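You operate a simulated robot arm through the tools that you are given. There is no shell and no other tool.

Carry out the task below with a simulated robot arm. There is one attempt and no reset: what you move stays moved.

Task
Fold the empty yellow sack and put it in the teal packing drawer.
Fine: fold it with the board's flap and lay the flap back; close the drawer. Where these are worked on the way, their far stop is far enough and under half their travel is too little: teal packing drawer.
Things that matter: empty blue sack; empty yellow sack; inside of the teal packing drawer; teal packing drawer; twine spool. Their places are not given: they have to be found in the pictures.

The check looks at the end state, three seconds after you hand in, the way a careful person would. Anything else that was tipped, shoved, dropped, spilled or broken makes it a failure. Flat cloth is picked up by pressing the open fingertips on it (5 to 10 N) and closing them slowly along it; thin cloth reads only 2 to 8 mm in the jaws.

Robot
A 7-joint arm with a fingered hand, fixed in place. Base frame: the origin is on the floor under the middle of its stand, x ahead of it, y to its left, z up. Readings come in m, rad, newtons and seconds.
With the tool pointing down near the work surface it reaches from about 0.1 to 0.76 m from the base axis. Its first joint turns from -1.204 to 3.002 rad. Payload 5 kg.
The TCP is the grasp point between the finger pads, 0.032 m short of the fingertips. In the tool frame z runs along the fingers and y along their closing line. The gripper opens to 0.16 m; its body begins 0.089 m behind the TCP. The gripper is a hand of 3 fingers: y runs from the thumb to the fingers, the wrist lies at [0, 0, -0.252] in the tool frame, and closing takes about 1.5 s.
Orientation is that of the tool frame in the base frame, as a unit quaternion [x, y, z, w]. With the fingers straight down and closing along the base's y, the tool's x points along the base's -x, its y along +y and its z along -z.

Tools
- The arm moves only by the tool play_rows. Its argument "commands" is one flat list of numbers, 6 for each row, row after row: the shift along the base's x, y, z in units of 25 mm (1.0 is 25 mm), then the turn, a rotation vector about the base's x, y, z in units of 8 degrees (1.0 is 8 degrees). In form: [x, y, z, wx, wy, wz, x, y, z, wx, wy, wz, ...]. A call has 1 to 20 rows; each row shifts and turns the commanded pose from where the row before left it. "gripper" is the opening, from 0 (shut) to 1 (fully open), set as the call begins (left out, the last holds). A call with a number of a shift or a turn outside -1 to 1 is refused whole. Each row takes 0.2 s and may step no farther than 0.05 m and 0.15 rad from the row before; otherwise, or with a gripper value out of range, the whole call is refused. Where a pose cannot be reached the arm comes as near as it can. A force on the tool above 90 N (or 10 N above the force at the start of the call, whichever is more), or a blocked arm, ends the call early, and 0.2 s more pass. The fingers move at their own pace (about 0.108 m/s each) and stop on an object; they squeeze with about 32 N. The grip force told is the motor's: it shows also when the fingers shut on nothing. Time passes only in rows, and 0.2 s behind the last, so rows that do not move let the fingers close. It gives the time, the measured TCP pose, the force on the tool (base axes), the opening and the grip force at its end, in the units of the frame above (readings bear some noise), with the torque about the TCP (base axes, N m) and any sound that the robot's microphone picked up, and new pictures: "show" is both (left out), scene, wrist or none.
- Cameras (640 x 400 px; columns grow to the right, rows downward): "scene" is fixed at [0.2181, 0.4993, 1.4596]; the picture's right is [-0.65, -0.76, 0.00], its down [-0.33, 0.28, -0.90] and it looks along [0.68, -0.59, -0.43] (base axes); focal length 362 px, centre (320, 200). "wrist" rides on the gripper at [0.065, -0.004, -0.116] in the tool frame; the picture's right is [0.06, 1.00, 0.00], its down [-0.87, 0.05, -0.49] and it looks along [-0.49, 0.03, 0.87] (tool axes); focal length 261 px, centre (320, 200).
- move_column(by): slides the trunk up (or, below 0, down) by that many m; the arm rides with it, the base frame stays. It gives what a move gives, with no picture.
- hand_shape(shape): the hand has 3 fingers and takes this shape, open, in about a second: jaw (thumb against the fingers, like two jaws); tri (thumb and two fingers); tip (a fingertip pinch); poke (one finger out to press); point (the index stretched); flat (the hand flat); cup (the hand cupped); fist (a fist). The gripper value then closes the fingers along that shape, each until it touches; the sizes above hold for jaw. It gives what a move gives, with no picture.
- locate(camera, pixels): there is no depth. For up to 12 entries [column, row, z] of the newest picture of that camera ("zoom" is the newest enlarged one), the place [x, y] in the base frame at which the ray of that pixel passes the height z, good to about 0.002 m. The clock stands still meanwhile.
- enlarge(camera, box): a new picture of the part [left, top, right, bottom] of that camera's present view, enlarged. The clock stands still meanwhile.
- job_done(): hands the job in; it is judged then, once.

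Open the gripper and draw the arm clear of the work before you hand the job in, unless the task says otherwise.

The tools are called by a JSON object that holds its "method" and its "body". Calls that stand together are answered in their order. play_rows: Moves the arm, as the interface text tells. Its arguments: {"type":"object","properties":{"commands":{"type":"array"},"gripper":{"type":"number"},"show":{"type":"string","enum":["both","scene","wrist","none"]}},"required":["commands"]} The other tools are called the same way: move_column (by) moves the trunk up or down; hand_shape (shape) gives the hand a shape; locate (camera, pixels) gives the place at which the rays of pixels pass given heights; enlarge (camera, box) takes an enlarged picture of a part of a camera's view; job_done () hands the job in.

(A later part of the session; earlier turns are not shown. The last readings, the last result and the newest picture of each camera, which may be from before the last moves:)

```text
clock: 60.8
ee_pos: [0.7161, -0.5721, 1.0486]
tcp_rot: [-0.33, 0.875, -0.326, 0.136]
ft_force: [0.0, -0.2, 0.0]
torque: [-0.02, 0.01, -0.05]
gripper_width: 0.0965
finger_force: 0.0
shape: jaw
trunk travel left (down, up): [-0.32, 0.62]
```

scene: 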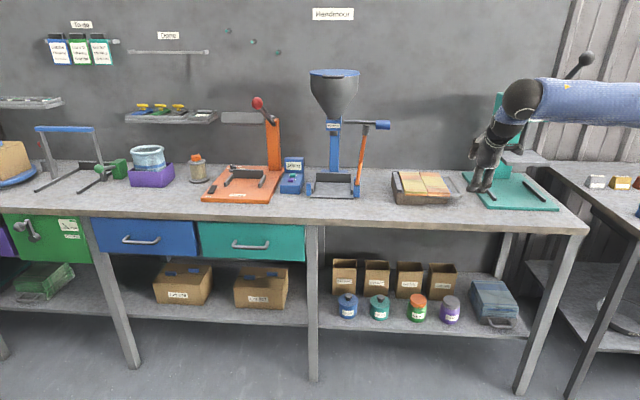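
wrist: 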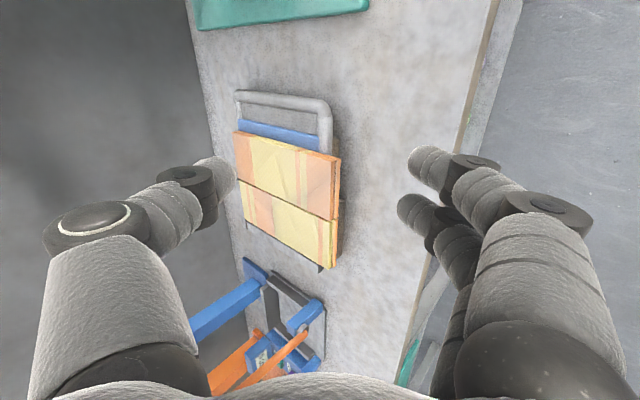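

Now fingers are below and the thumb on top, roll within limits. I lower in front of the handle: target TCP d≈0.085, n≈0.986, z≈0.937 (finger tips ~2 cm in front of the rod, ~1.5 mm above... a few mm above the bench).

{"method": "play_rows", "body": {"commands": [0.205, -0.325, -0.45, 0, 0, 0, 0.205, -0.325, -0.45, 0, 0, 0, 0.205, -0.325, -0.45, 0, 0, 0, 0.205, -0.325, -0.45, 0, 0, 0, 0.205, -0.325, -0.45, 0, 0, 0, 0.205, -0.325, -0.45, 0, 0, 0, 0.205, -0.325, -0.45, 0, 0, 0, 0.205, -0.325, -0.45, 0, 0, 0]}}

```text
clock: 62.6
ee_pos: [0.7569, -0.637, 0.9592]
tcp_rot: [-0.329, 0.876, -0.327, 0.132]
ft_force: [0.2, -0.2, -0.8]
torque: [0.01, 0.0, 0.01]
gripper_width: 0.0964
finger_force: 0.1
shape: jaw
trunk travel left (down, up): [-0.32, 0.62]
```

scene: 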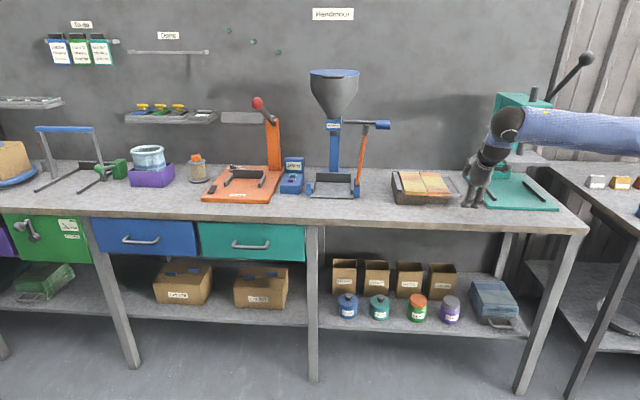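
wrist: 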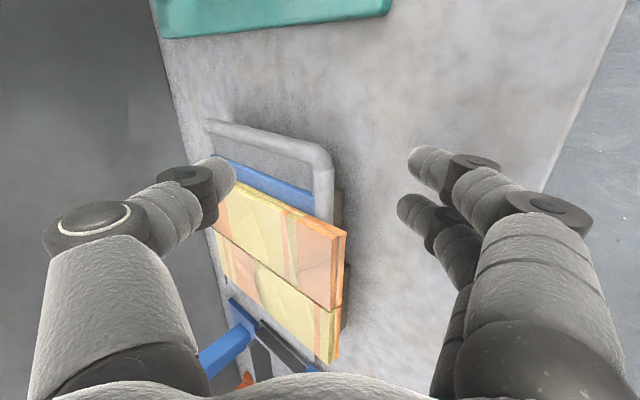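

Now at d=0.085, n=0.986, z=0.959 with freedom. I enlarge the scene around the handle and fingers.

{"method": "enlarge", "body": {"camera": "scene", "box": [420, 130, 520, 220]}}

{"method": "enlarge", "body": {"camera": "wrist", "box": [180, 80, 560, 300]}}

```text
4.44 times, centred on (470, 175) of scene
```

zoom: 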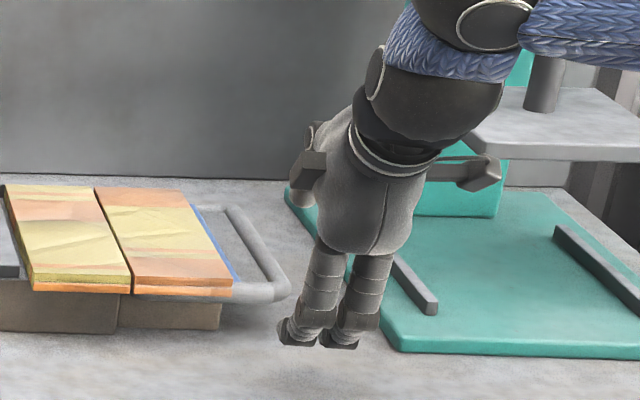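

```text
1.68 times, centred on (370, 190) of wrist
```

zoom: 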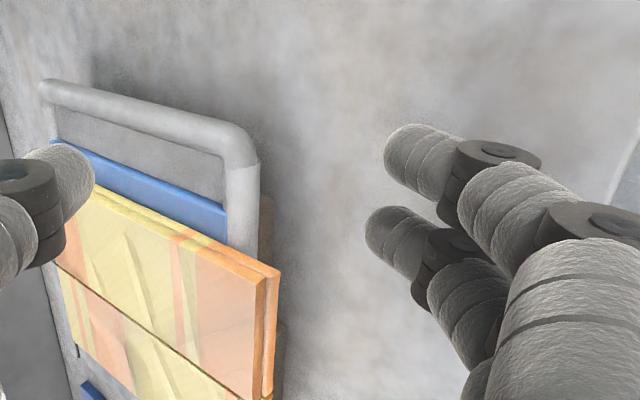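

Fingers line up with the U's front corner and rod. I locate the finger tips and the rod corner in the wrist view at their heights for alignment.

{"method": "locate", "body": {"camera": "zoom", "pixels": [[390, 238, 0.901], [410, 160, 0.901], [245, 155, 0.893], [243, 215, 0.893], [243, 215, 0.9], [225, 225, 0.9], [50, 85, 0.893]]}}

{"method": "locate", "body": {"camera": "scene", "pixels": [[465.5, 205, 0.89], [465.5, 205, 0.9], [473.5, 206, 0.9]]}}

```text
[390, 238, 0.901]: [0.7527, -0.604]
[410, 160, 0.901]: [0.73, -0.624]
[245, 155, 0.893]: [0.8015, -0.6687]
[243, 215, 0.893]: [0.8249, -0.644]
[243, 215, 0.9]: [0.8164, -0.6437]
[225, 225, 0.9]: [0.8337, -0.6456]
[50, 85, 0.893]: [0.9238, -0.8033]
```

```text
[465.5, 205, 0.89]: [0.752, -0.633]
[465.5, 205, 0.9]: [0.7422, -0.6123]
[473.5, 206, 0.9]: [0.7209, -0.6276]
```

Left finger tip is at d≈0.105, n≈0.96; the rod corner at d≈0.094, n≈1.04. I lower ~25 mm to bring the fingers just above the bench, then look at force.

{"method": "play_rows", "body": {"commands": [0, 0, -0.4, 0, 0, 0, 0, 0, -0.3, 0, 0, 0, 0, 0, -0.2, 0, 0, 0, 0, 0, -0.1, 0, 0, 0, 0, 0, 0, 0, 0, 0]}}

{"method": "enlarge", "body": {"camera": "scene", "box": [430, 160, 500, 220]}}

```text
clock: 63.8
ee_pos: [0.7561, -0.6369, 0.9347]
tcp_rot: [-0.329, 0.876, -0.326, 0.133]
ft_force: [0.3, -1.1, -0.4]
torque: [-0.04, 0.02, 0.01]
gripper_width: 0.0964
finger_force: 0.0
shape: jaw
trunk travel left (down, up): [-0.32, 0.62]
```

scene: 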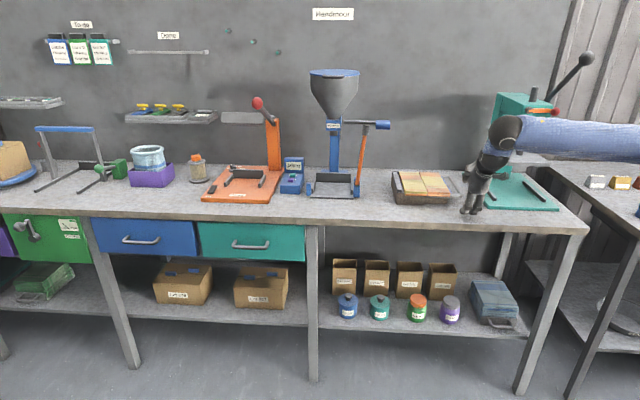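
wrist: 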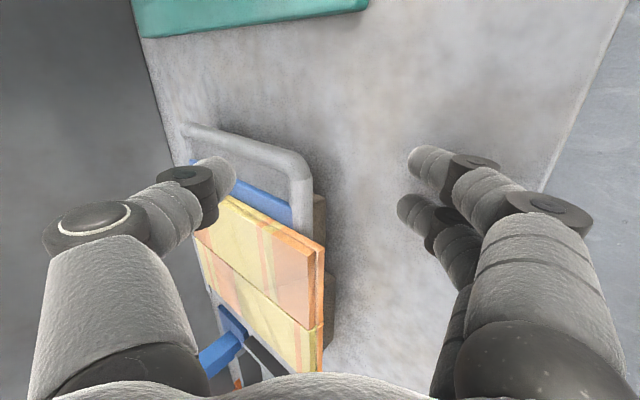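

```text
6.67 times, centred on (465, 190) of scene
```

zoom: 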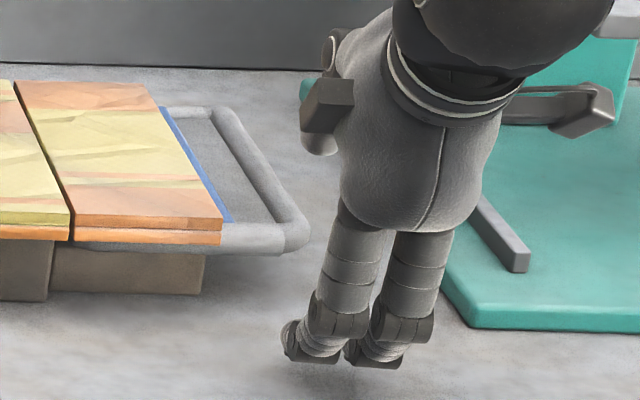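

The fingers hover just above the bench without contact. I advance toward the rod in small steps along +n.

{"method": "play_rows", "body": {"commands": [0.283, -0.283, 0, 0, 0, 0, 0.283, -0.283, 0, 0, 0, 0, 0.283, -0.283, 0, 0, 0, 0, 0.283, -0.283, 0, 0, 0, 0, 0.283, -0.283, 0, 0, 0, 0, 0, 0, 0, 0, 0, 0]}}

{"method": "enlarge", "body": {"camera": "scene", "box": [430, 160, 500, 220]}}

{"method": "enlarge", "body": {"camera": "wrist", "box": [200, 80, 500, 280]}}

```text
clock: 65.2
ee_pos: [0.7934, -0.6732, 0.9341]
tcp_rot: [-0.329, 0.876, -0.327, 0.133]
ft_force: [0.8, 0.4, 0.3]
torque: [-0.01, 0.0, 0.0]
gripper_width: 0.0963
finger_force: 0.0
shape: jaw
trunk travel left (down, up): [-0.32, 0.62]
```

scene: 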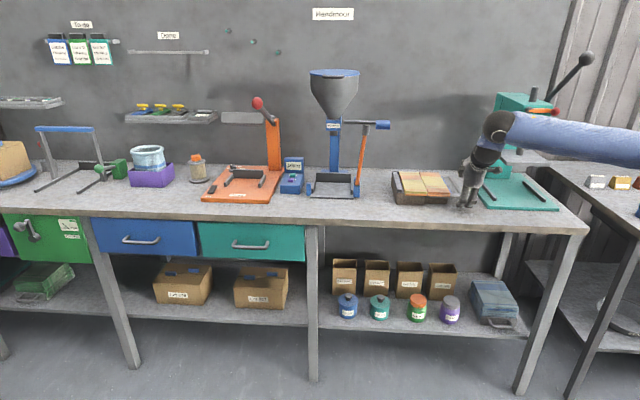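
wrist: 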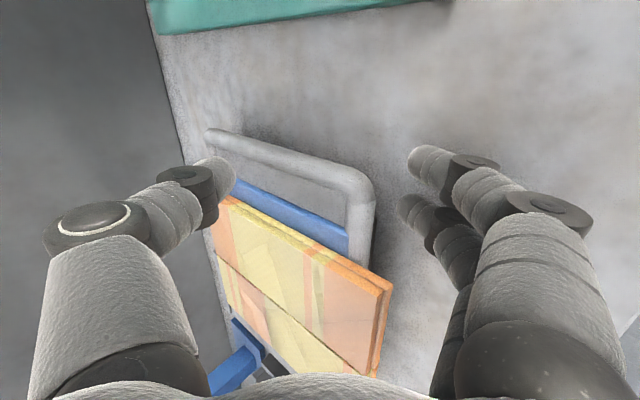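

```text
6.67 times, centred on (465, 190) of scene
```

zoom: 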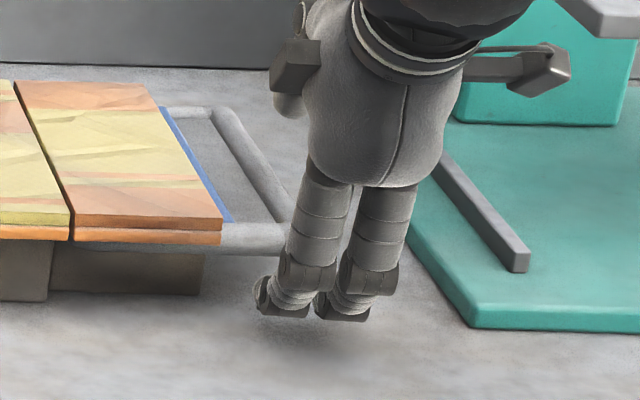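

```text
2.00 times, centred on (350, 180) of wrist
```

zoom: 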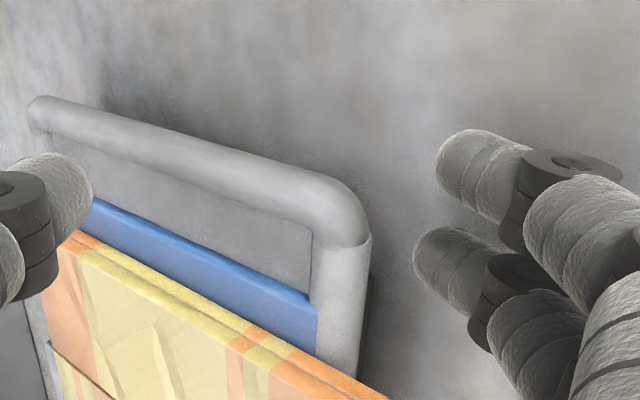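

The left finger is in front of and below the front rod, just inside the U corner. I advance another 14 mm slowly.

{"method": "play_rows", "body": {"commands": [0.1, -0.1, 0, 0, 0, 0, 0.1, -0.1, 0, 0, 0, 0, 0.1, -0.1, 0, 0, 0, 0, 0.1, -0.1, 0, 0, 0, 0, 0, 0, 0, 0, 0, 0], "show": "none"}}

{"method": "enlarge", "body": {"camera": "scene", "box": [430, 160, 500, 220]}}

{"method": "enlarge", "body": {"camera": "wrist", "box": [200, 80, 500, 280]}}

```text
clock: 66.4
ee_pos: [0.8027, -0.6821, 0.9334]
tcp_rot: [-0.328, 0.876, -0.326, 0.133]
ft_force: [-0.3, -0.4, -0.2]
torque: [-0.01, -0.02, 0.0]
gripper_width: 0.0964
finger_force: 0.0
shape: jaw
trunk travel left (down, up): [-0.32, 0.62]
```

```text
6.67 times, centred on (465, 190) of scene
```

zoom: 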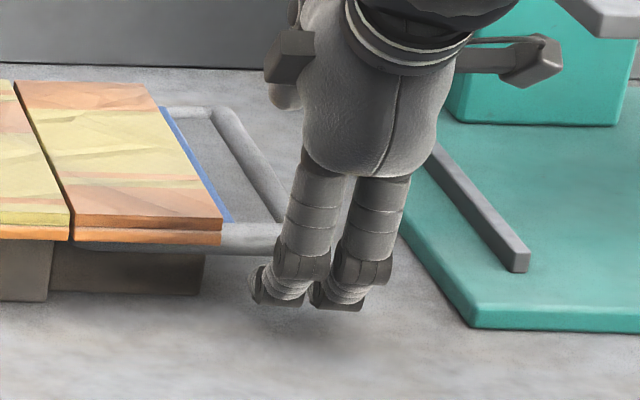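

```text
2.00 times, centred on (350, 180) of wrist
```

zoom: 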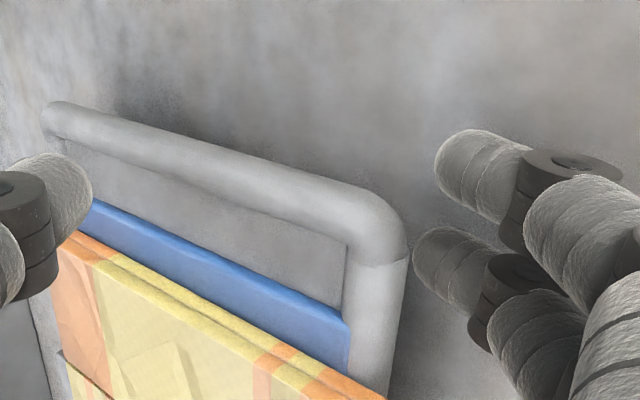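

No contact force yet; the finger tip is at the rod. I advance 14 mm more under it.

{"method": "play_rows", "body": {"commands": [0.1, -0.1, 0, 0, 0, 0, 0.1, -0.1, 0, 0, 0, 0, 0.1, -0.1, 0, 0, 0, 0, 0.1, -0.1, 0, 0, 0, 0, 0, 0, 0, 0, 0, 0], "show": "none"}}

{"method": "enlarge", "body": {"camera": "scene", "box": [430, 160, 500, 220]}}

{"method": "enlarge", "body": {"camera": "wrist", "box": [200, 80, 500, 280]}}

```text
clock: 67.6
ee_pos: [0.8111, -0.6923, 0.9343]
tcp_rot: [-0.329, 0.876, -0.327, 0.133]
ft_force: [1.0, -0.1, -1.0]
torque: [-0.01, -0.03, 0.04]
gripper_width: 0.0965
finger_force: 0.1
shape: jaw
trunk travel left (down, up): [-0.32, 0.62]
```

```text
6.67 times, centred on (465, 190) of scene
```

zoom: 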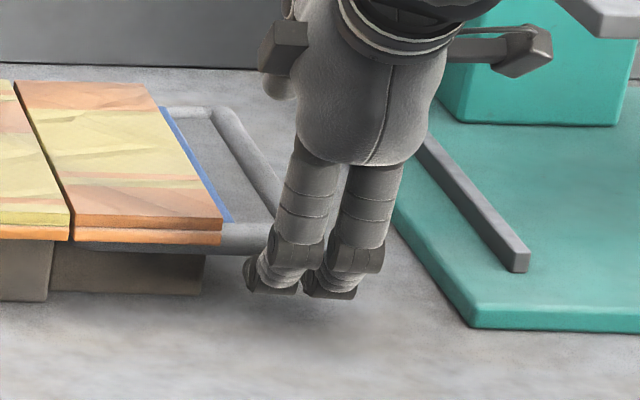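

```text
2.00 times, centred on (350, 180) of wrist
```

zoom: 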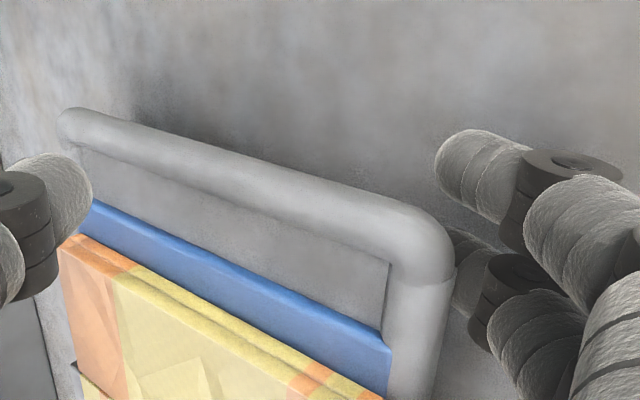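

The left finger's tip now lies under the rod (occluded by it at zoom (430,260)). I advance 8 mm more, then lift gently 15 mm.

{"method": "play_rows", "body": {"commands": [0.113, -0.113, 0, 0, 0, 0, 0.113, -0.113, 0, 0, 0, 0, 0, 0, 0.2, 0, 0, 0, 0, 0, 0.2, 0, 0, 0, 0, 0, 0.2, 0, 0, 0, 0, 0, 0, 0, 0, 0]}}

{"method": "enlarge", "body": {"camera": "scene", "box": [430, 160, 500, 220]}}

```text
clock: 69.0
ee_pos: [0.8167, -0.6985, 0.9499]
tcp_rot: [-0.329, 0.876, -0.327, 0.132]
ft_force: [-2.0, -0.6, -1.2]
torque: [-0.08, 0.03, 0.04]
gripper_width: 0.0967
finger_force: 0.0
shape: jaw
trunk travel left (down, up): [-0.32, 0.62]
```

scene: 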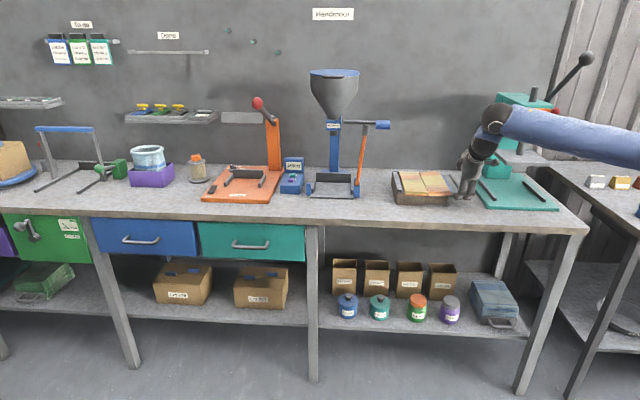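
wrist: 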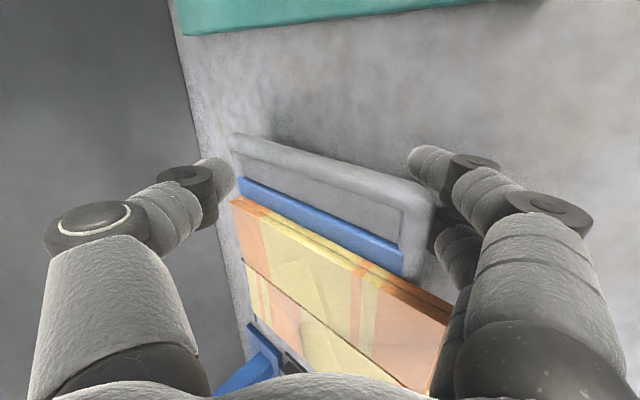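

```text
6.67 times, centred on (465, 190) of scene
```

zoom: 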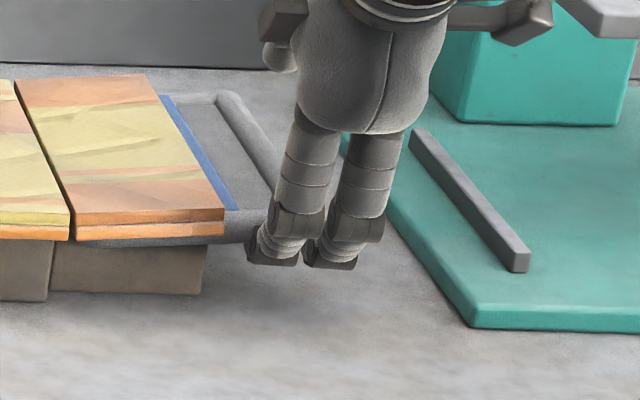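

Lifting works: the flap's right side rises. I follow the arc (hinge d≈0.217, ρ≈0.112) up to about 50°, in half-steps.

{"method": "play_rows", "body": {"commands": [0.021, 0.021, 0.396, 0, 0, 0, 0.021, 0.021, 0.396, 0, 0, 0, 0.07, 0.07, 0.384, 0, 0, 0, 0.07, 0.07, 0.384, 0, 0, 0, 0.116, 0.116, 0.364, 0, 0, 0, 0.116, 0.116, 0.364, 0, 0, 0, 0.158, 0.158, 0.328, 0, 0, 0, 0.158, 0.158, 0.328, 0, 0, 0]}}

{"method": "enlarge", "body": {"camera": "scene", "box": [390, 130, 500, 220]}}

```text
clock: 70.8
ee_pos: [0.8348, -0.6773, 1.0235]
tcp_rot: [-0.329, 0.876, -0.327, 0.133]
ft_force: [-2.6, -0.7, -1.1]
torque: [-0.04, 0.04, 0.06]
gripper_width: 0.0961
finger_force: 0.0
shape: jaw
trunk travel left (down, up): [-0.32, 0.62]
```

scene: 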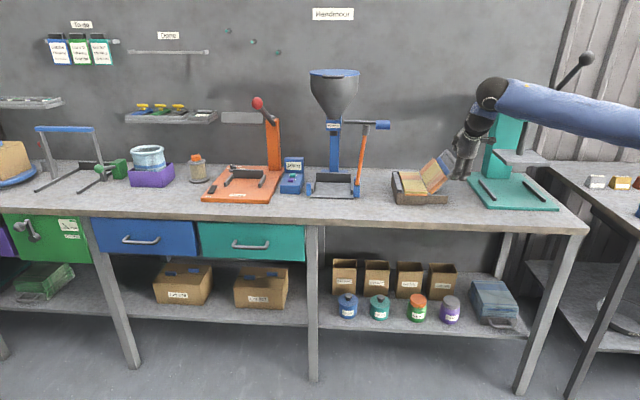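
wrist: 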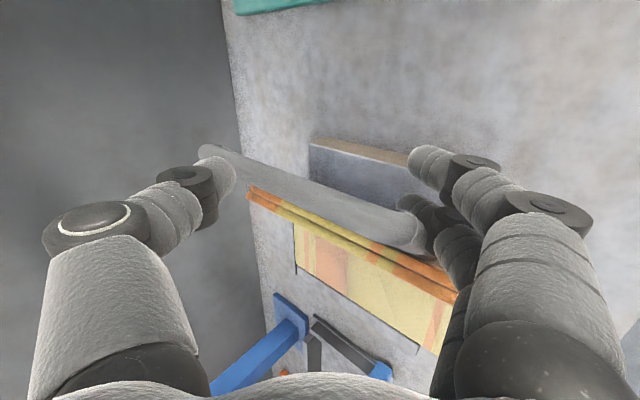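

```text
4.44 times, centred on (445, 175) of scene
```

zoom: 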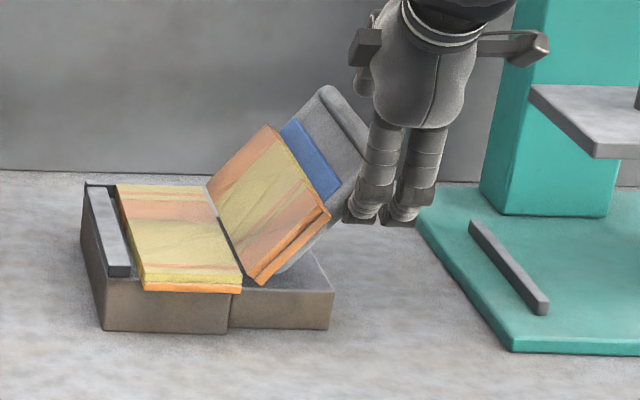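

The flap is up about 50° with the sack's right half on it. I continue along the arc to about 85°.

{"method": "play_rows", "body": {"commands": [0.195, 0.195, 0.284, 0, 0, 0, 0.195, 0.195, 0.284, 0, 0, 0, 0.229, 0.229, 0.23, 0, 0, 0, 0.229, 0.229, 0.23, 0, 0, 0, 0.253, 0.253, 0.174, 0, 0, 0, 0.253, 0.253, 0.174, 0, 0, 0, 0.27, 0.27, 0.108, 0, 0, 0]}}

{"method": "enlarge", "body": {"camera": "scene", "box": [380, 120, 490, 220]}}

```text
clock: 72.4
ee_pos: [0.8758, -0.6393, 1.0605]
tcp_rot: [-0.329, 0.876, -0.326, 0.132]
ft_force: [-0.1, -0.1, 0.0]
torque: [0.01, -0.03, -0.02]
gripper_width: 0.0963
finger_force: 0.1
shape: jaw
trunk travel left (down, up): [-0.32, 0.62]
```

scene: 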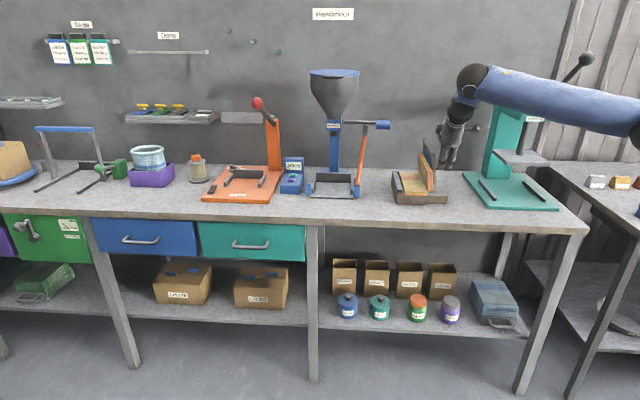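
wrist: 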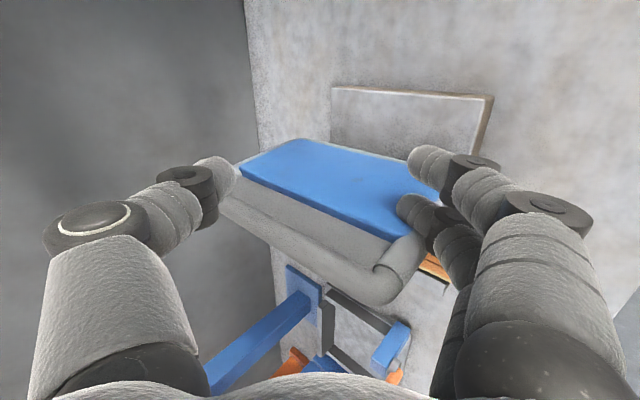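

```text
4.00 times, centred on (435, 170) of scene
```

zoom: 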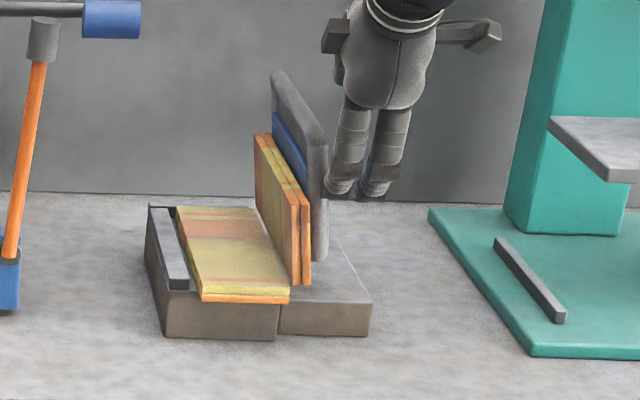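

The flap is about vertical and the force is near zero. I push on gently to the left by ~2 cm and watch whether it falls or is held by friction.

{"method": "play_rows", "body": {"commands": [0.14, 0.14, 0.05, 0, 0, 0, 0.14, 0.14, 0.03, 0, 0, 0, 0.14, 0.14, 0.02, 0, 0, 0, 0.14, 0.14, 0.02, 0, 0, 0], "show": "none"}}

{"method": "enlarge", "body": {"camera": "scene", "box": [380, 120, 490, 220]}}

```text
clock: 73.4
ee_pos: [0.8911, -0.6258, 1.064]
tcp_rot: [-0.329, 0.876, -0.326, 0.132]
ft_force: [-0.2, -0.5, 0.6]
torque: [-0.01, 0.01, -0.03]
gripper_width: 0.0961
finger_force: 0.1
shape: jaw
trunk travel left (down, up): [-0.32, 0.62]
```

```text
4.00 times, centred on (435, 170) of scene
```

zoom: 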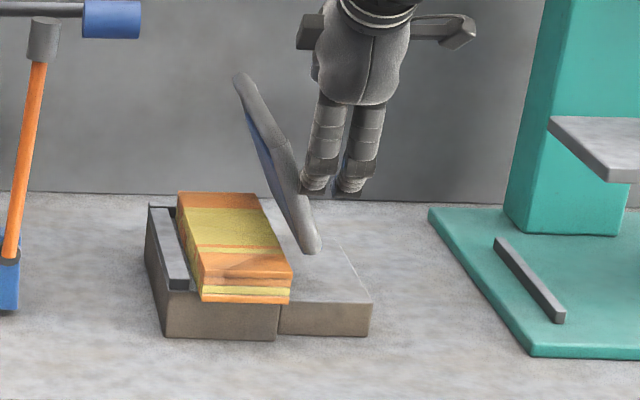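

The sack's right half has flipped onto the left half: it is folded. The flap now leans left at ~105°. I wait briefly to see whether the flap holds still or is falling.

{"method": "play_rows", "body": {"commands": [0, 0, 0, 0, 0, 0, 0, 0, 0, 0, 0, 0], "show": "wrist"}}

{"method": "enlarge", "body": {"camera": "scene", "box": [380, 120, 490, 220]}}

```text
clock: 74.0
ee_pos: [0.8907, -0.6259, 1.0624]
tcp_rot: [-0.329, 0.876, -0.327, 0.132]
ft_force: [-0.7, 0.3, -0.5]
torque: [0.01, 0.01, 0.03]
gripper_width: 0.0964
finger_force: 0.1
shape: jaw
trunk travel left (down, up): [-0.32, 0.62]
```

wrist: 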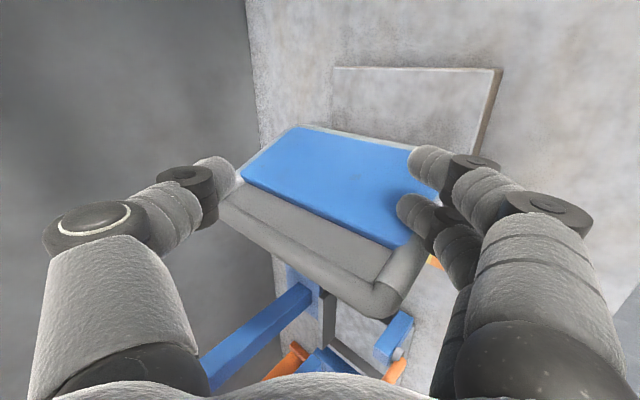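

```text
4.00 times, centred on (435, 170) of scene
```

zoom: 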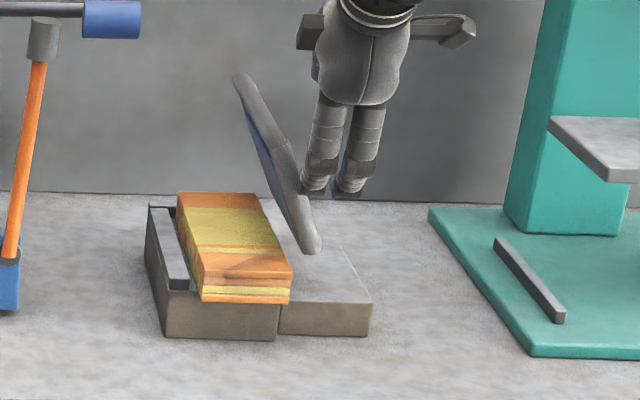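

The flap holds by hinge friction at ~107°. To lay it back I retract the fingers 4.5 cm from the rod, shift left 10 cm at this height, and lower 4 cm so the right finger will be on the flap's left side.

{"method": "play_rows", "body": {"commands": [-0.318, 0.318, 0, 0, 0, 0, -0.318, 0.318, 0, 0, 0, 0, -0.318, 0.318, 0, 0, 0, 0, -0.318, 0.318, 0, 0, 0, 0, 0.45, 0.45, 0, 0, 0, 0, 0.45, 0.45, 0, 0, 0, 0, 0.45, 0.45, 0, 0, 0, 0, 0.45, 0.45, 0, 0, 0, 0, 0.45, 0.45, 0, 0, 0, 0, 0.45, 0.45, 0, 0, 0, 0], "show": "wrist"}}

{"method": "enlarge", "body": {"camera": "scene", "box": [350, 100, 490, 220]}}

```text
clock: 76.2
ee_pos: [0.9264, -0.5249, 1.0622]
tcp_rot: [-0.328, 0.876, -0.327, 0.133]
ft_force: [0.6, -1.7, -0.4]
torque: [0.02, -0.05, -0.03]
gripper_width: 0.0962
finger_force: 0.1
shape: jaw
trunk travel left (down, up): [-0.32, 0.62]
```

wrist: 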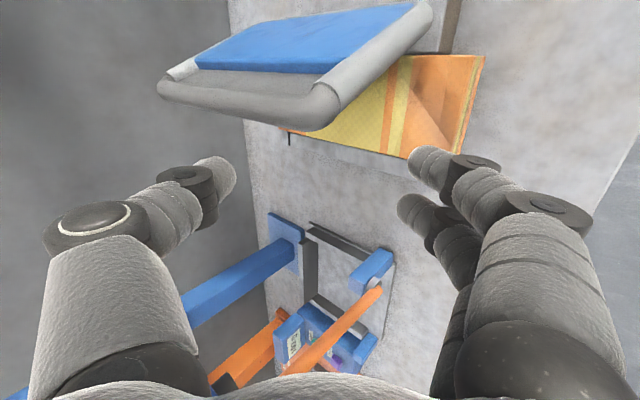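

```text
3.33 times, centred on (420, 160) of scene
```

zoom: 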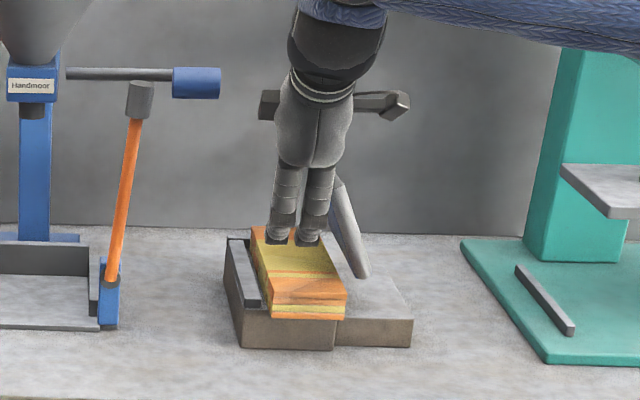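

The hand is left of the flap with clearance to the crank knob. I lower 4 cm, then advance 4.5 cm so the right finger sits on the left side of the front rod.

{"method": "play_rows", "body": {"commands": [0, 0, -0.4, 0, 0, 0, 0, 0, -0.4, 0, 0, 0, 0, 0, -0.4, 0, 0, 0, 0, 0, -0.36, 0, 0, 0, 0.212, -0.212, 0, 0, 0, 0, 0.212, -0.212, 0, 0, 0, 0, 0.212, -0.212, 0, 0, 0, 0, 0.212, -0.212, 0, 0, 0, 0, 0.212, -0.212, 0, 0, 0, 0, 0.212, -0.212, 0, 0, 0, 0], "show": "wrist"}}

{"method": "enlarge", "body": {"camera": "scene", "box": [350, 100, 490, 220]}}

```text
clock: 78.4
ee_pos: [0.9575, -0.5584, 1.0243]
tcp_rot: [-0.328, 0.876, -0.327, 0.132]
ft_force: [0.4, 0.6, -0.7]
torque: [-0.01, 0.01, -0.01]
gripper_width: 0.0961
finger_force: 0.0
shape: jaw
trunk travel left (down, up): [-0.32, 0.62]
```

wrist: 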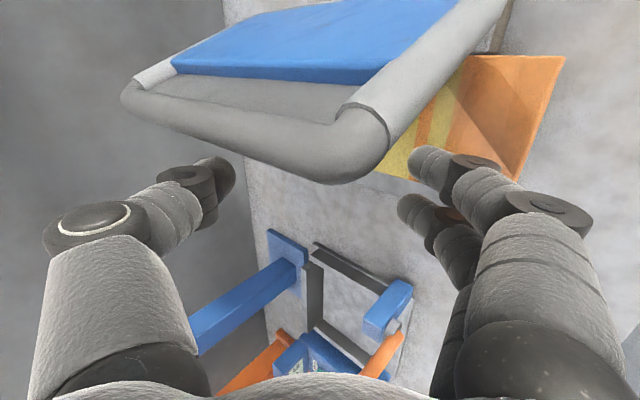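

```text
3.33 times, centred on (420, 160) of scene
```

zoom: 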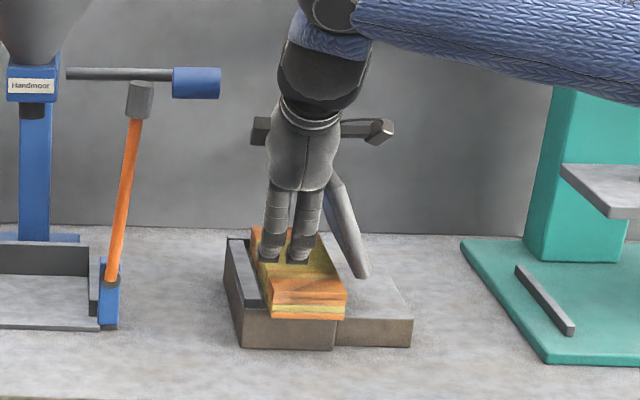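

The right finger is beside the flap's front rod on its left. I push along the return arc from ~107° to ~60°.

{"method": "play_rows", "body": {"commands": [-0.128, -0.128, 0.098, 0, 0, 0, -0.128, -0.128, 0.098, 0, 0, 0, -0.196, -0.196, 0.098, 0, 0, 0, -0.196, -0.196, 0.098, 0, 0, 0, -0.205, -0.205, 0.05, 0, 0, 0, -0.205, -0.205, 0.05, 0, 0, 0, -0.21, -0.21, 0, 0, 0, 0, -0.21, -0.21, 0, 0, 0, 0, -0.205, -0.205, -0.056, 0, 0, 0, -0.205, -0.205, -0.056, 0, 0, 0], "show": "wrist"}}

{"method": "enlarge", "body": {"camera": "scene", "box": [370, 100, 510, 220]}}

```text
clock: 80.6
ee_pos: [0.911, -0.605, 1.0338]
tcp_rot: [-0.329, 0.876, -0.327, 0.132]
ft_force: [0.2, 0.7, -0.6]
torque: [0.01, 0.01, 0.02]
gripper_width: 0.0966
finger_force: 0.0
shape: jaw
trunk travel left (down, up): [-0.32, 0.62]
```

wrist: 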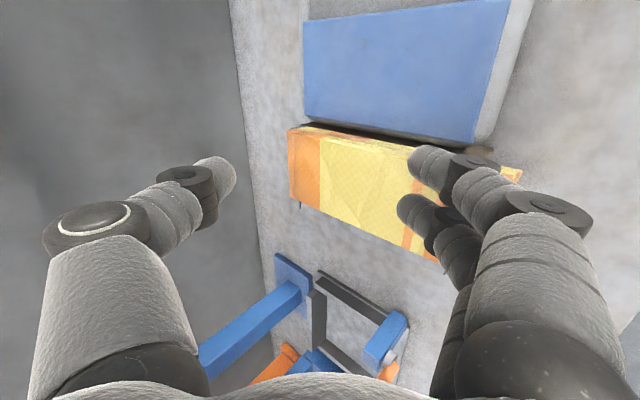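

```text
3.33 times, centred on (440, 160) of scene
```

zoom: 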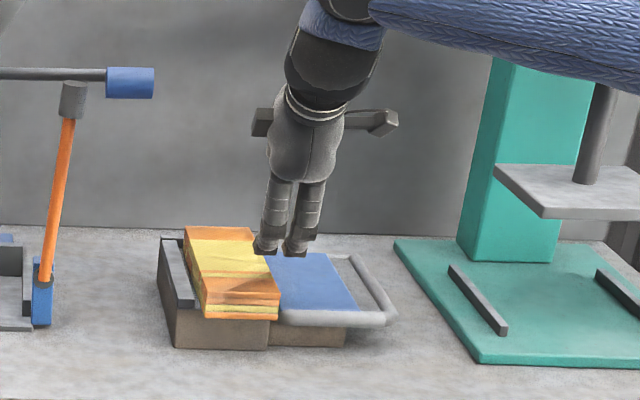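

The flap has fallen back flat to the right (blue plate visible, handle at (365,290) zoom), with the folded sack on the left base. I retreat from the bench now to go and open the drawer.

{"method": "play_rows", "body": {"commands": [-0.5, 0.5, 0.3, 0, 0, 0, -0.7, 0.7, 0.3, 0, 0, 0, -0.7, 0.7, 0.2, 0, 0, 0, -0.7, 0.7, 0.1, 0, 0, 0, -0.7, 0.7, 0, 0, 0, 0, -0.7, 0.7, 0, 0, 0, 0, -0.7, 0.7, 0, 0, 0, 0, -0.7, 0.7, 0, 0, 0, 0]}}

{"method": "enlarge", "body": {"camera": "scene", "box": [380, 150, 480, 220]}}

```text
clock: 82.4
ee_pos: [0.7748, -0.471, 1.0558]
tcp_rot: [-0.329, 0.876, -0.327, 0.133]
ft_force: [0.0, -1.1, 0.3]
torque: [0.03, 0.02, -0.03]
gripper_width: 0.0965
finger_force: 0.0
shape: jaw
trunk travel left (down, up): [-0.32, 0.62]
```

scene: 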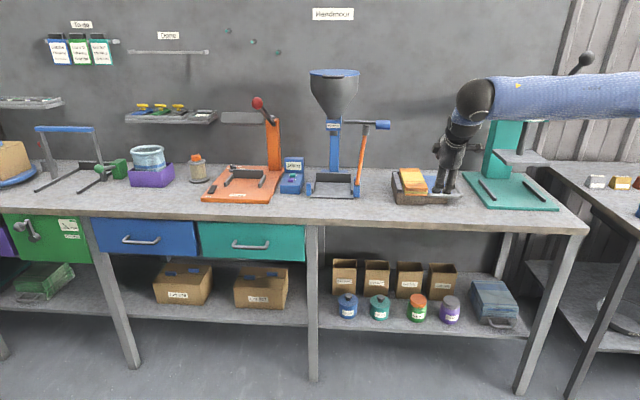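
wrist: 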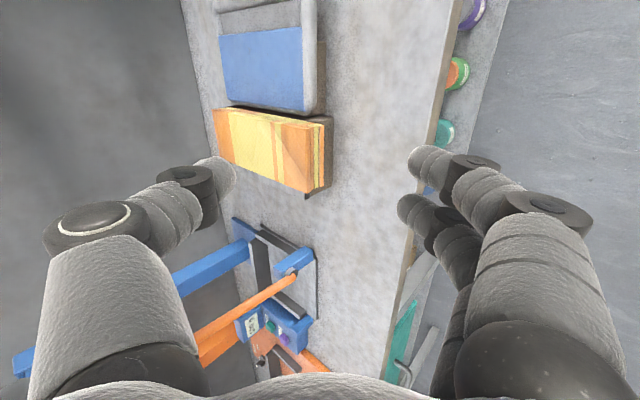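

```text
5.71 times, centred on (430, 185) of scene
```

zoom: 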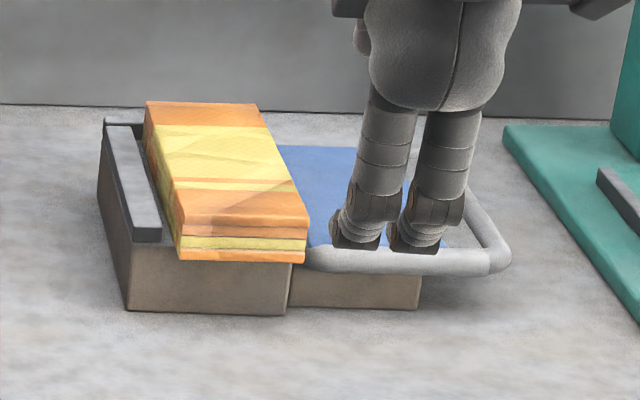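

Flap is flat, sack folded in four layers. I now move left in front of the bench toward the teal drawer (d≈0.86), retreating to n≈0.78 on the way.

{"method": "play_rows", "body": {"commands": [0.2, 0.9, 0, 0, 0, 0, 0.2, 0.9, 0, 0, 0, 0, 0.2, 0.9, 0, 0, 0, 0, 0.2, 0.9, 0, 0, 0, 0, 0.2, 0.9, 0, 0, 0, 0, 0.6, 0.9, 0, 0, 0, 0, 0.8, 0.9, 0, 0, 0, 0, 0.8, 0.9, 0, 0, 0, 0, 0.8, 0.9, 0, 0, 0, 0, 0.8, 0.9, 0, 0, 0, 0]}}

```text
clock: 84.6
ee_pos: [0.8947, -0.2442, 1.056]
tcp_rot: [-0.329, 0.876, -0.327, 0.132]
ft_force: [-0.2, 0.0, -0.4]
torque: [0.01, -0.01, 0.0]
gripper_width: 0.0963
finger_force: 0.0
shape: jaw
trunk travel left (down, up): [-0.32, 0.62]
```

scene: 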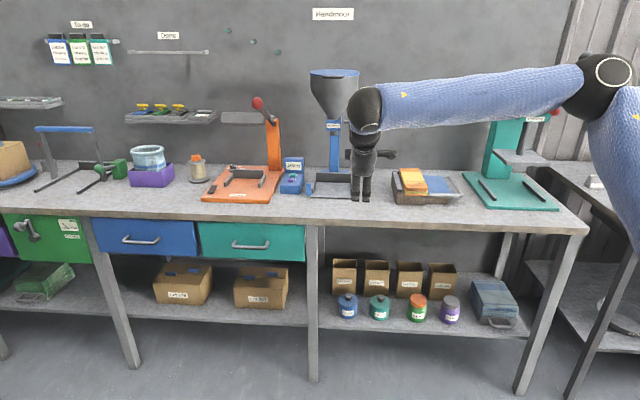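
wrist: 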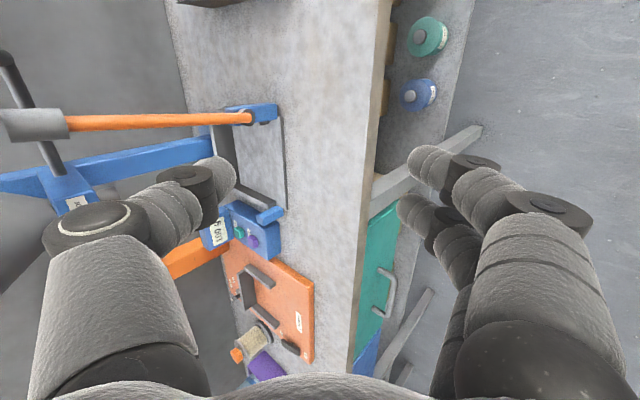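

The drawer handle appears at wrist (385,290). I continue left to d≈0.75, n≈0.72.

{"method": "play_rows", "body": {"commands": [0.527, 0.964, 0, 0, 0, 0, 0.527, 0.964, 0, 0, 0, 0, 0.527, 0.964, 0, 0, 0, 0, 0.527, 0.964, 0, 0, 0, 0, 0.527, 0.964, 0, 0, 0, 0, 0.527, 0.964, 0, 0, 0, 0, 0.527, 0.964, 0, 0, 0, 0, 0.527, 0.964, 0, 0, 0, 0, 0.527, 0.964, 0, 0, 0, 0, 0.527, 0.964, 0, 0, 0, 0, 0.527, 0.964, 0, 0, 0, 0]}}

```text
clock: 87.0
ee_pos: [1.0326, 0.0168, 1.0499]
tcp_rot: [-0.33, 0.875, -0.326, 0.137]
ft_force: [-0.3, 0.5, -0.2]
torque: [-0.01, 0.02, 0.0]
gripper_width: 0.0961
finger_force: 0.1
shape: jaw
out of reach, approached as far as the arm can: row 11
trunk travel left (down, up): [-0.32, 0.62]
```

scene: 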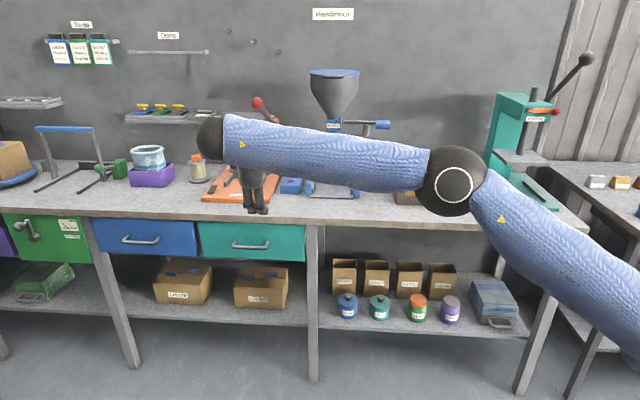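
wrist: 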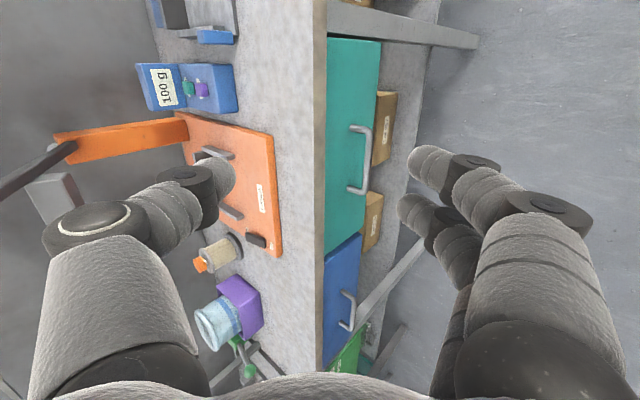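

The drawer and its handle are in view at wrist (362,158). I enlarge it in both cameras to triangulate the handle.

{"method": "enlarge", "body": {"camera": "wrist", "box": [300, 20, 440, 260]}}

{"method": "enlarge", "body": {"camera": "scene", "box": [190, 215, 320, 270]}}

```text
1.67 times, centred on (370, 140) of wrist
```

zoom: 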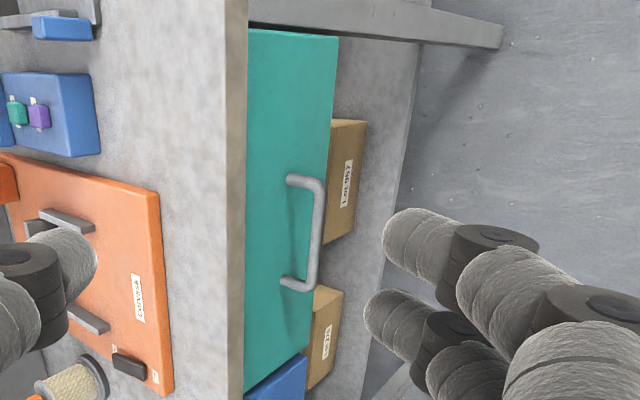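

```text
4.92 times, centred on (255, 242) of scene
```

zoom: 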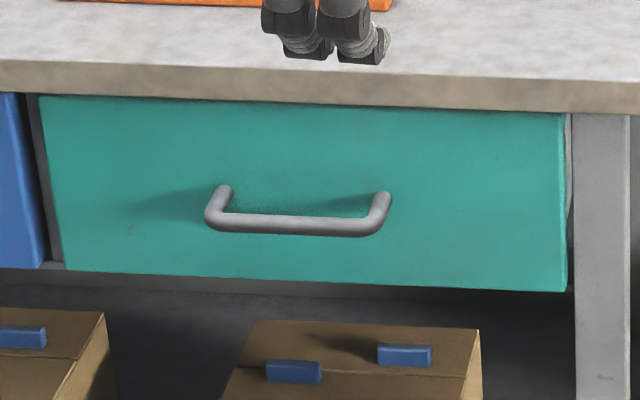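

I triangulate the handle bar ends: scene (233.3,246.1)/(266.6,247.7) ↔ wrist (365.2,192.7)/(368.8,129.8), and drawer corners.

{"method": "locate", "body": {"camera": "scene", "pixels": [[233.3, 246.1, 0.68], [233.3, 246.1, 0.72], [233.3, 246.1, 0.76], [266.6, 247.7, 0.68], [266.6, 247.7, 0.72], [266.6, 247.7, 0.76], [198.3, 221.3, 0.8], [305, 224.5, 0.8], [303.5, 260, 0.68], [203, 256.5, 0.68]]}}

{"method": "locate", "body": {"camera": "wrist", "pixels": [[365.2, 192.7, 0.68], [365.2, 192.7, 0.72], [365.2, 192.7, 0.76], [368.8, 129.8, 0.68], [368.8, 129.8, 0.72], [368.8, 129.8, 0.76], [326, 37, 0.8], [379, 43, 0.68], [325, 255, 0.8]]}}

```text
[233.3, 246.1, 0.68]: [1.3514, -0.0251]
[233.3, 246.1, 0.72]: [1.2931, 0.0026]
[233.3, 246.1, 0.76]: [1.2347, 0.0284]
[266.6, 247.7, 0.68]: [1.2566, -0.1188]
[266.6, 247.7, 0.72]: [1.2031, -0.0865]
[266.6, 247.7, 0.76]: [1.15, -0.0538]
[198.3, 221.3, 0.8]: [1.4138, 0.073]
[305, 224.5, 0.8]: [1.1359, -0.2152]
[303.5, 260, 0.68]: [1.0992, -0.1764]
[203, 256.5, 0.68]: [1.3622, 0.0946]
```

```text
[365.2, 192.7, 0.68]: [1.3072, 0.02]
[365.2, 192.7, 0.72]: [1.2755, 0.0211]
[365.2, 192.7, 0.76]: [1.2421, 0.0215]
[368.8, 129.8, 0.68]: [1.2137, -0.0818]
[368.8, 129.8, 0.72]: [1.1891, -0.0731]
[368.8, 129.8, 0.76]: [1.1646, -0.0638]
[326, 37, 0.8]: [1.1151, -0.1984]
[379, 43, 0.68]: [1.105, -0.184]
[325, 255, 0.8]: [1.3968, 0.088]
```

The handle bar: z≈0.745, from (1.255,0.02) to (1.172,-0.067), about 3 cm off the drawer face. It's far, so I turn the tool heading toward +x (radial) for reach and begin lowering in front of the bench.

{"method": "play_rows", "body": {"commands": [-0.2, -0.3, -0.5, 0, 0, 0.87, -0.2, -0.3, -0.5, 0, 0, 0.87, -0.2, -0.3, -0.5, 0, 0, 0.87, -0.2, -0.3, -0.5, 0, 0, 0.87, -0.2, -0.3, -0.5, 0, 0, 0.87, -0.2, -0.3, -0.5, 0, 0, 0.87]}}

```text
clock: 88.4
ee_pos: [1.0025, -0.0299, 0.9758]
tcp_rot: [-0.62, 0.701, -0.258, 0.24]
ft_force: [-0.5, 0.0, 0.5]
torque: [0.0, -0.02, 0.0]
gripper_width: 0.0962
finger_force: 0.1
shape: jaw
trunk travel left (down, up): [-0.32, 0.62]
```

scene: 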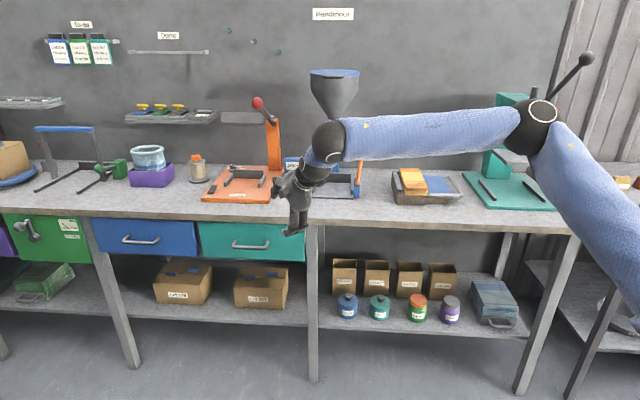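
wrist: 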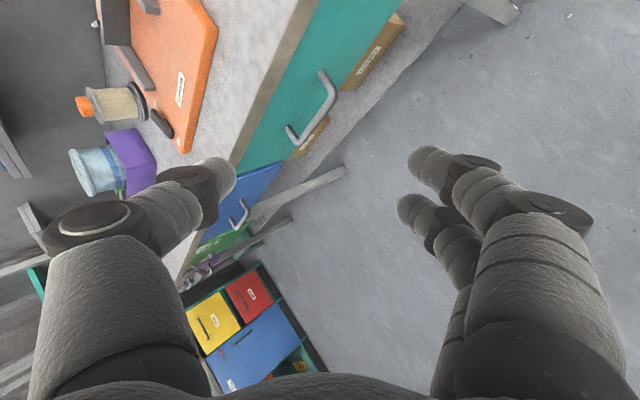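

Heading is now about −5°, tilt 41°. I lower the trunk 0.15 and tilt the tool 14° further outward, staying in front of the drawer.

{"method": "move_column", "body": {"by": -0.15}}

{"method": "play_rows", "body": {"commands": [0.1, 0, -0.3, -0.09, -0.9, 0, 0.1, 0, -0.3, -0.09, -0.9, 0, 0.1, 0, -0.3, 0, 0, 0, 0.1, 0, -0.3, 0, 0, 0]}}

```text
clock: 90.2
ee_pos: [1.0, -0.031, 0.8258]
tcp_rot: [-0.619, 0.702, -0.258, 0.24]
ft_force: [0.0, -1.5, 1.1]
torque: [0.0, 0.0, -0.03]
gripper_width: 0.0963
finger_force: 0.1
shape: jaw
trunk travel left (down, up): [-0.17, 0.77]
```

```text
clock: 91.2
ee_pos: [1.0105, -0.0305, 0.7954]
tcp_rot: [-0.585, 0.663, -0.342, 0.319]
ft_force: [-0.2, 0.3, 0.0]
torque: [0.0, 0.0, 0.02]
gripper_width: 0.0962
finger_force: 0.1
shape: jaw
trunk travel left (down, up): [-0.17, 0.77]
```

scene: 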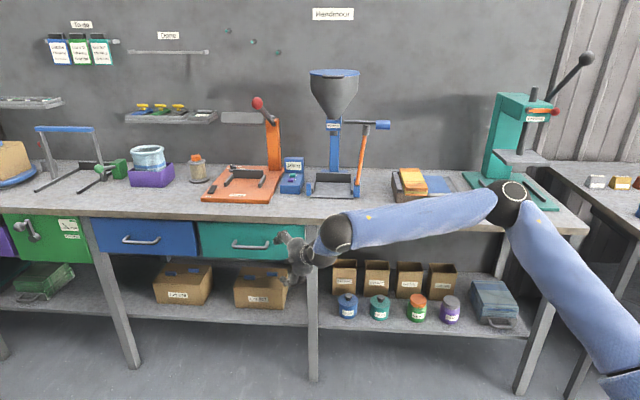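
wrist: 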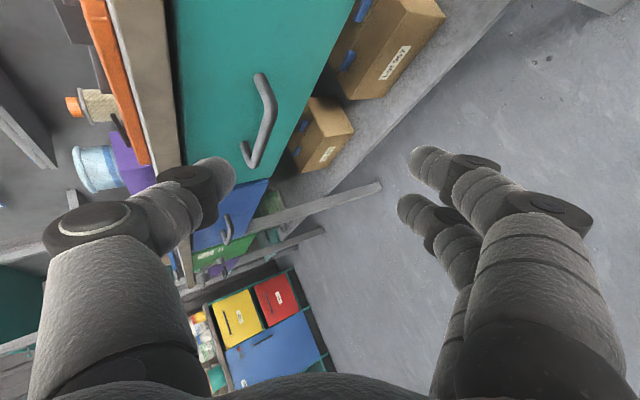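

The handle is right ahead at wrist (262,120). I enlarge it to refine bar location and the gap to the drawer face.

{"method": "enlarge", "body": {"camera": "wrist", "box": [170, 40, 330, 200]}}

{"method": "enlarge", "body": {"camera": "scene", "box": [200, 200, 330, 290]}}

```text
2.50 times, centred on (250, 120) of wrist
```

zoom: 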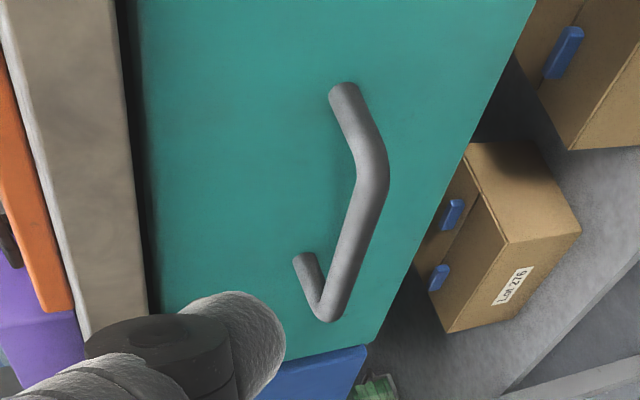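

```text
4.44 times, centred on (265, 245) of scene
```

zoom: 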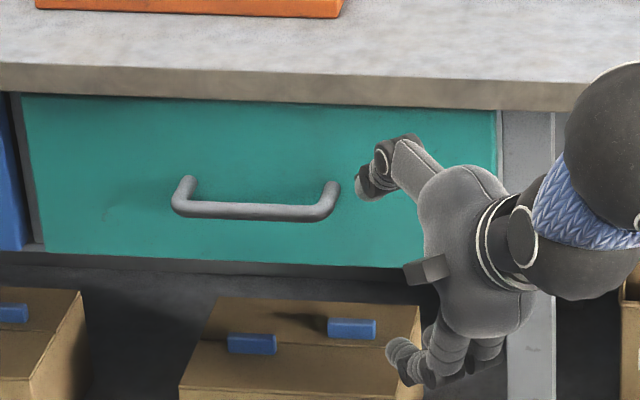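

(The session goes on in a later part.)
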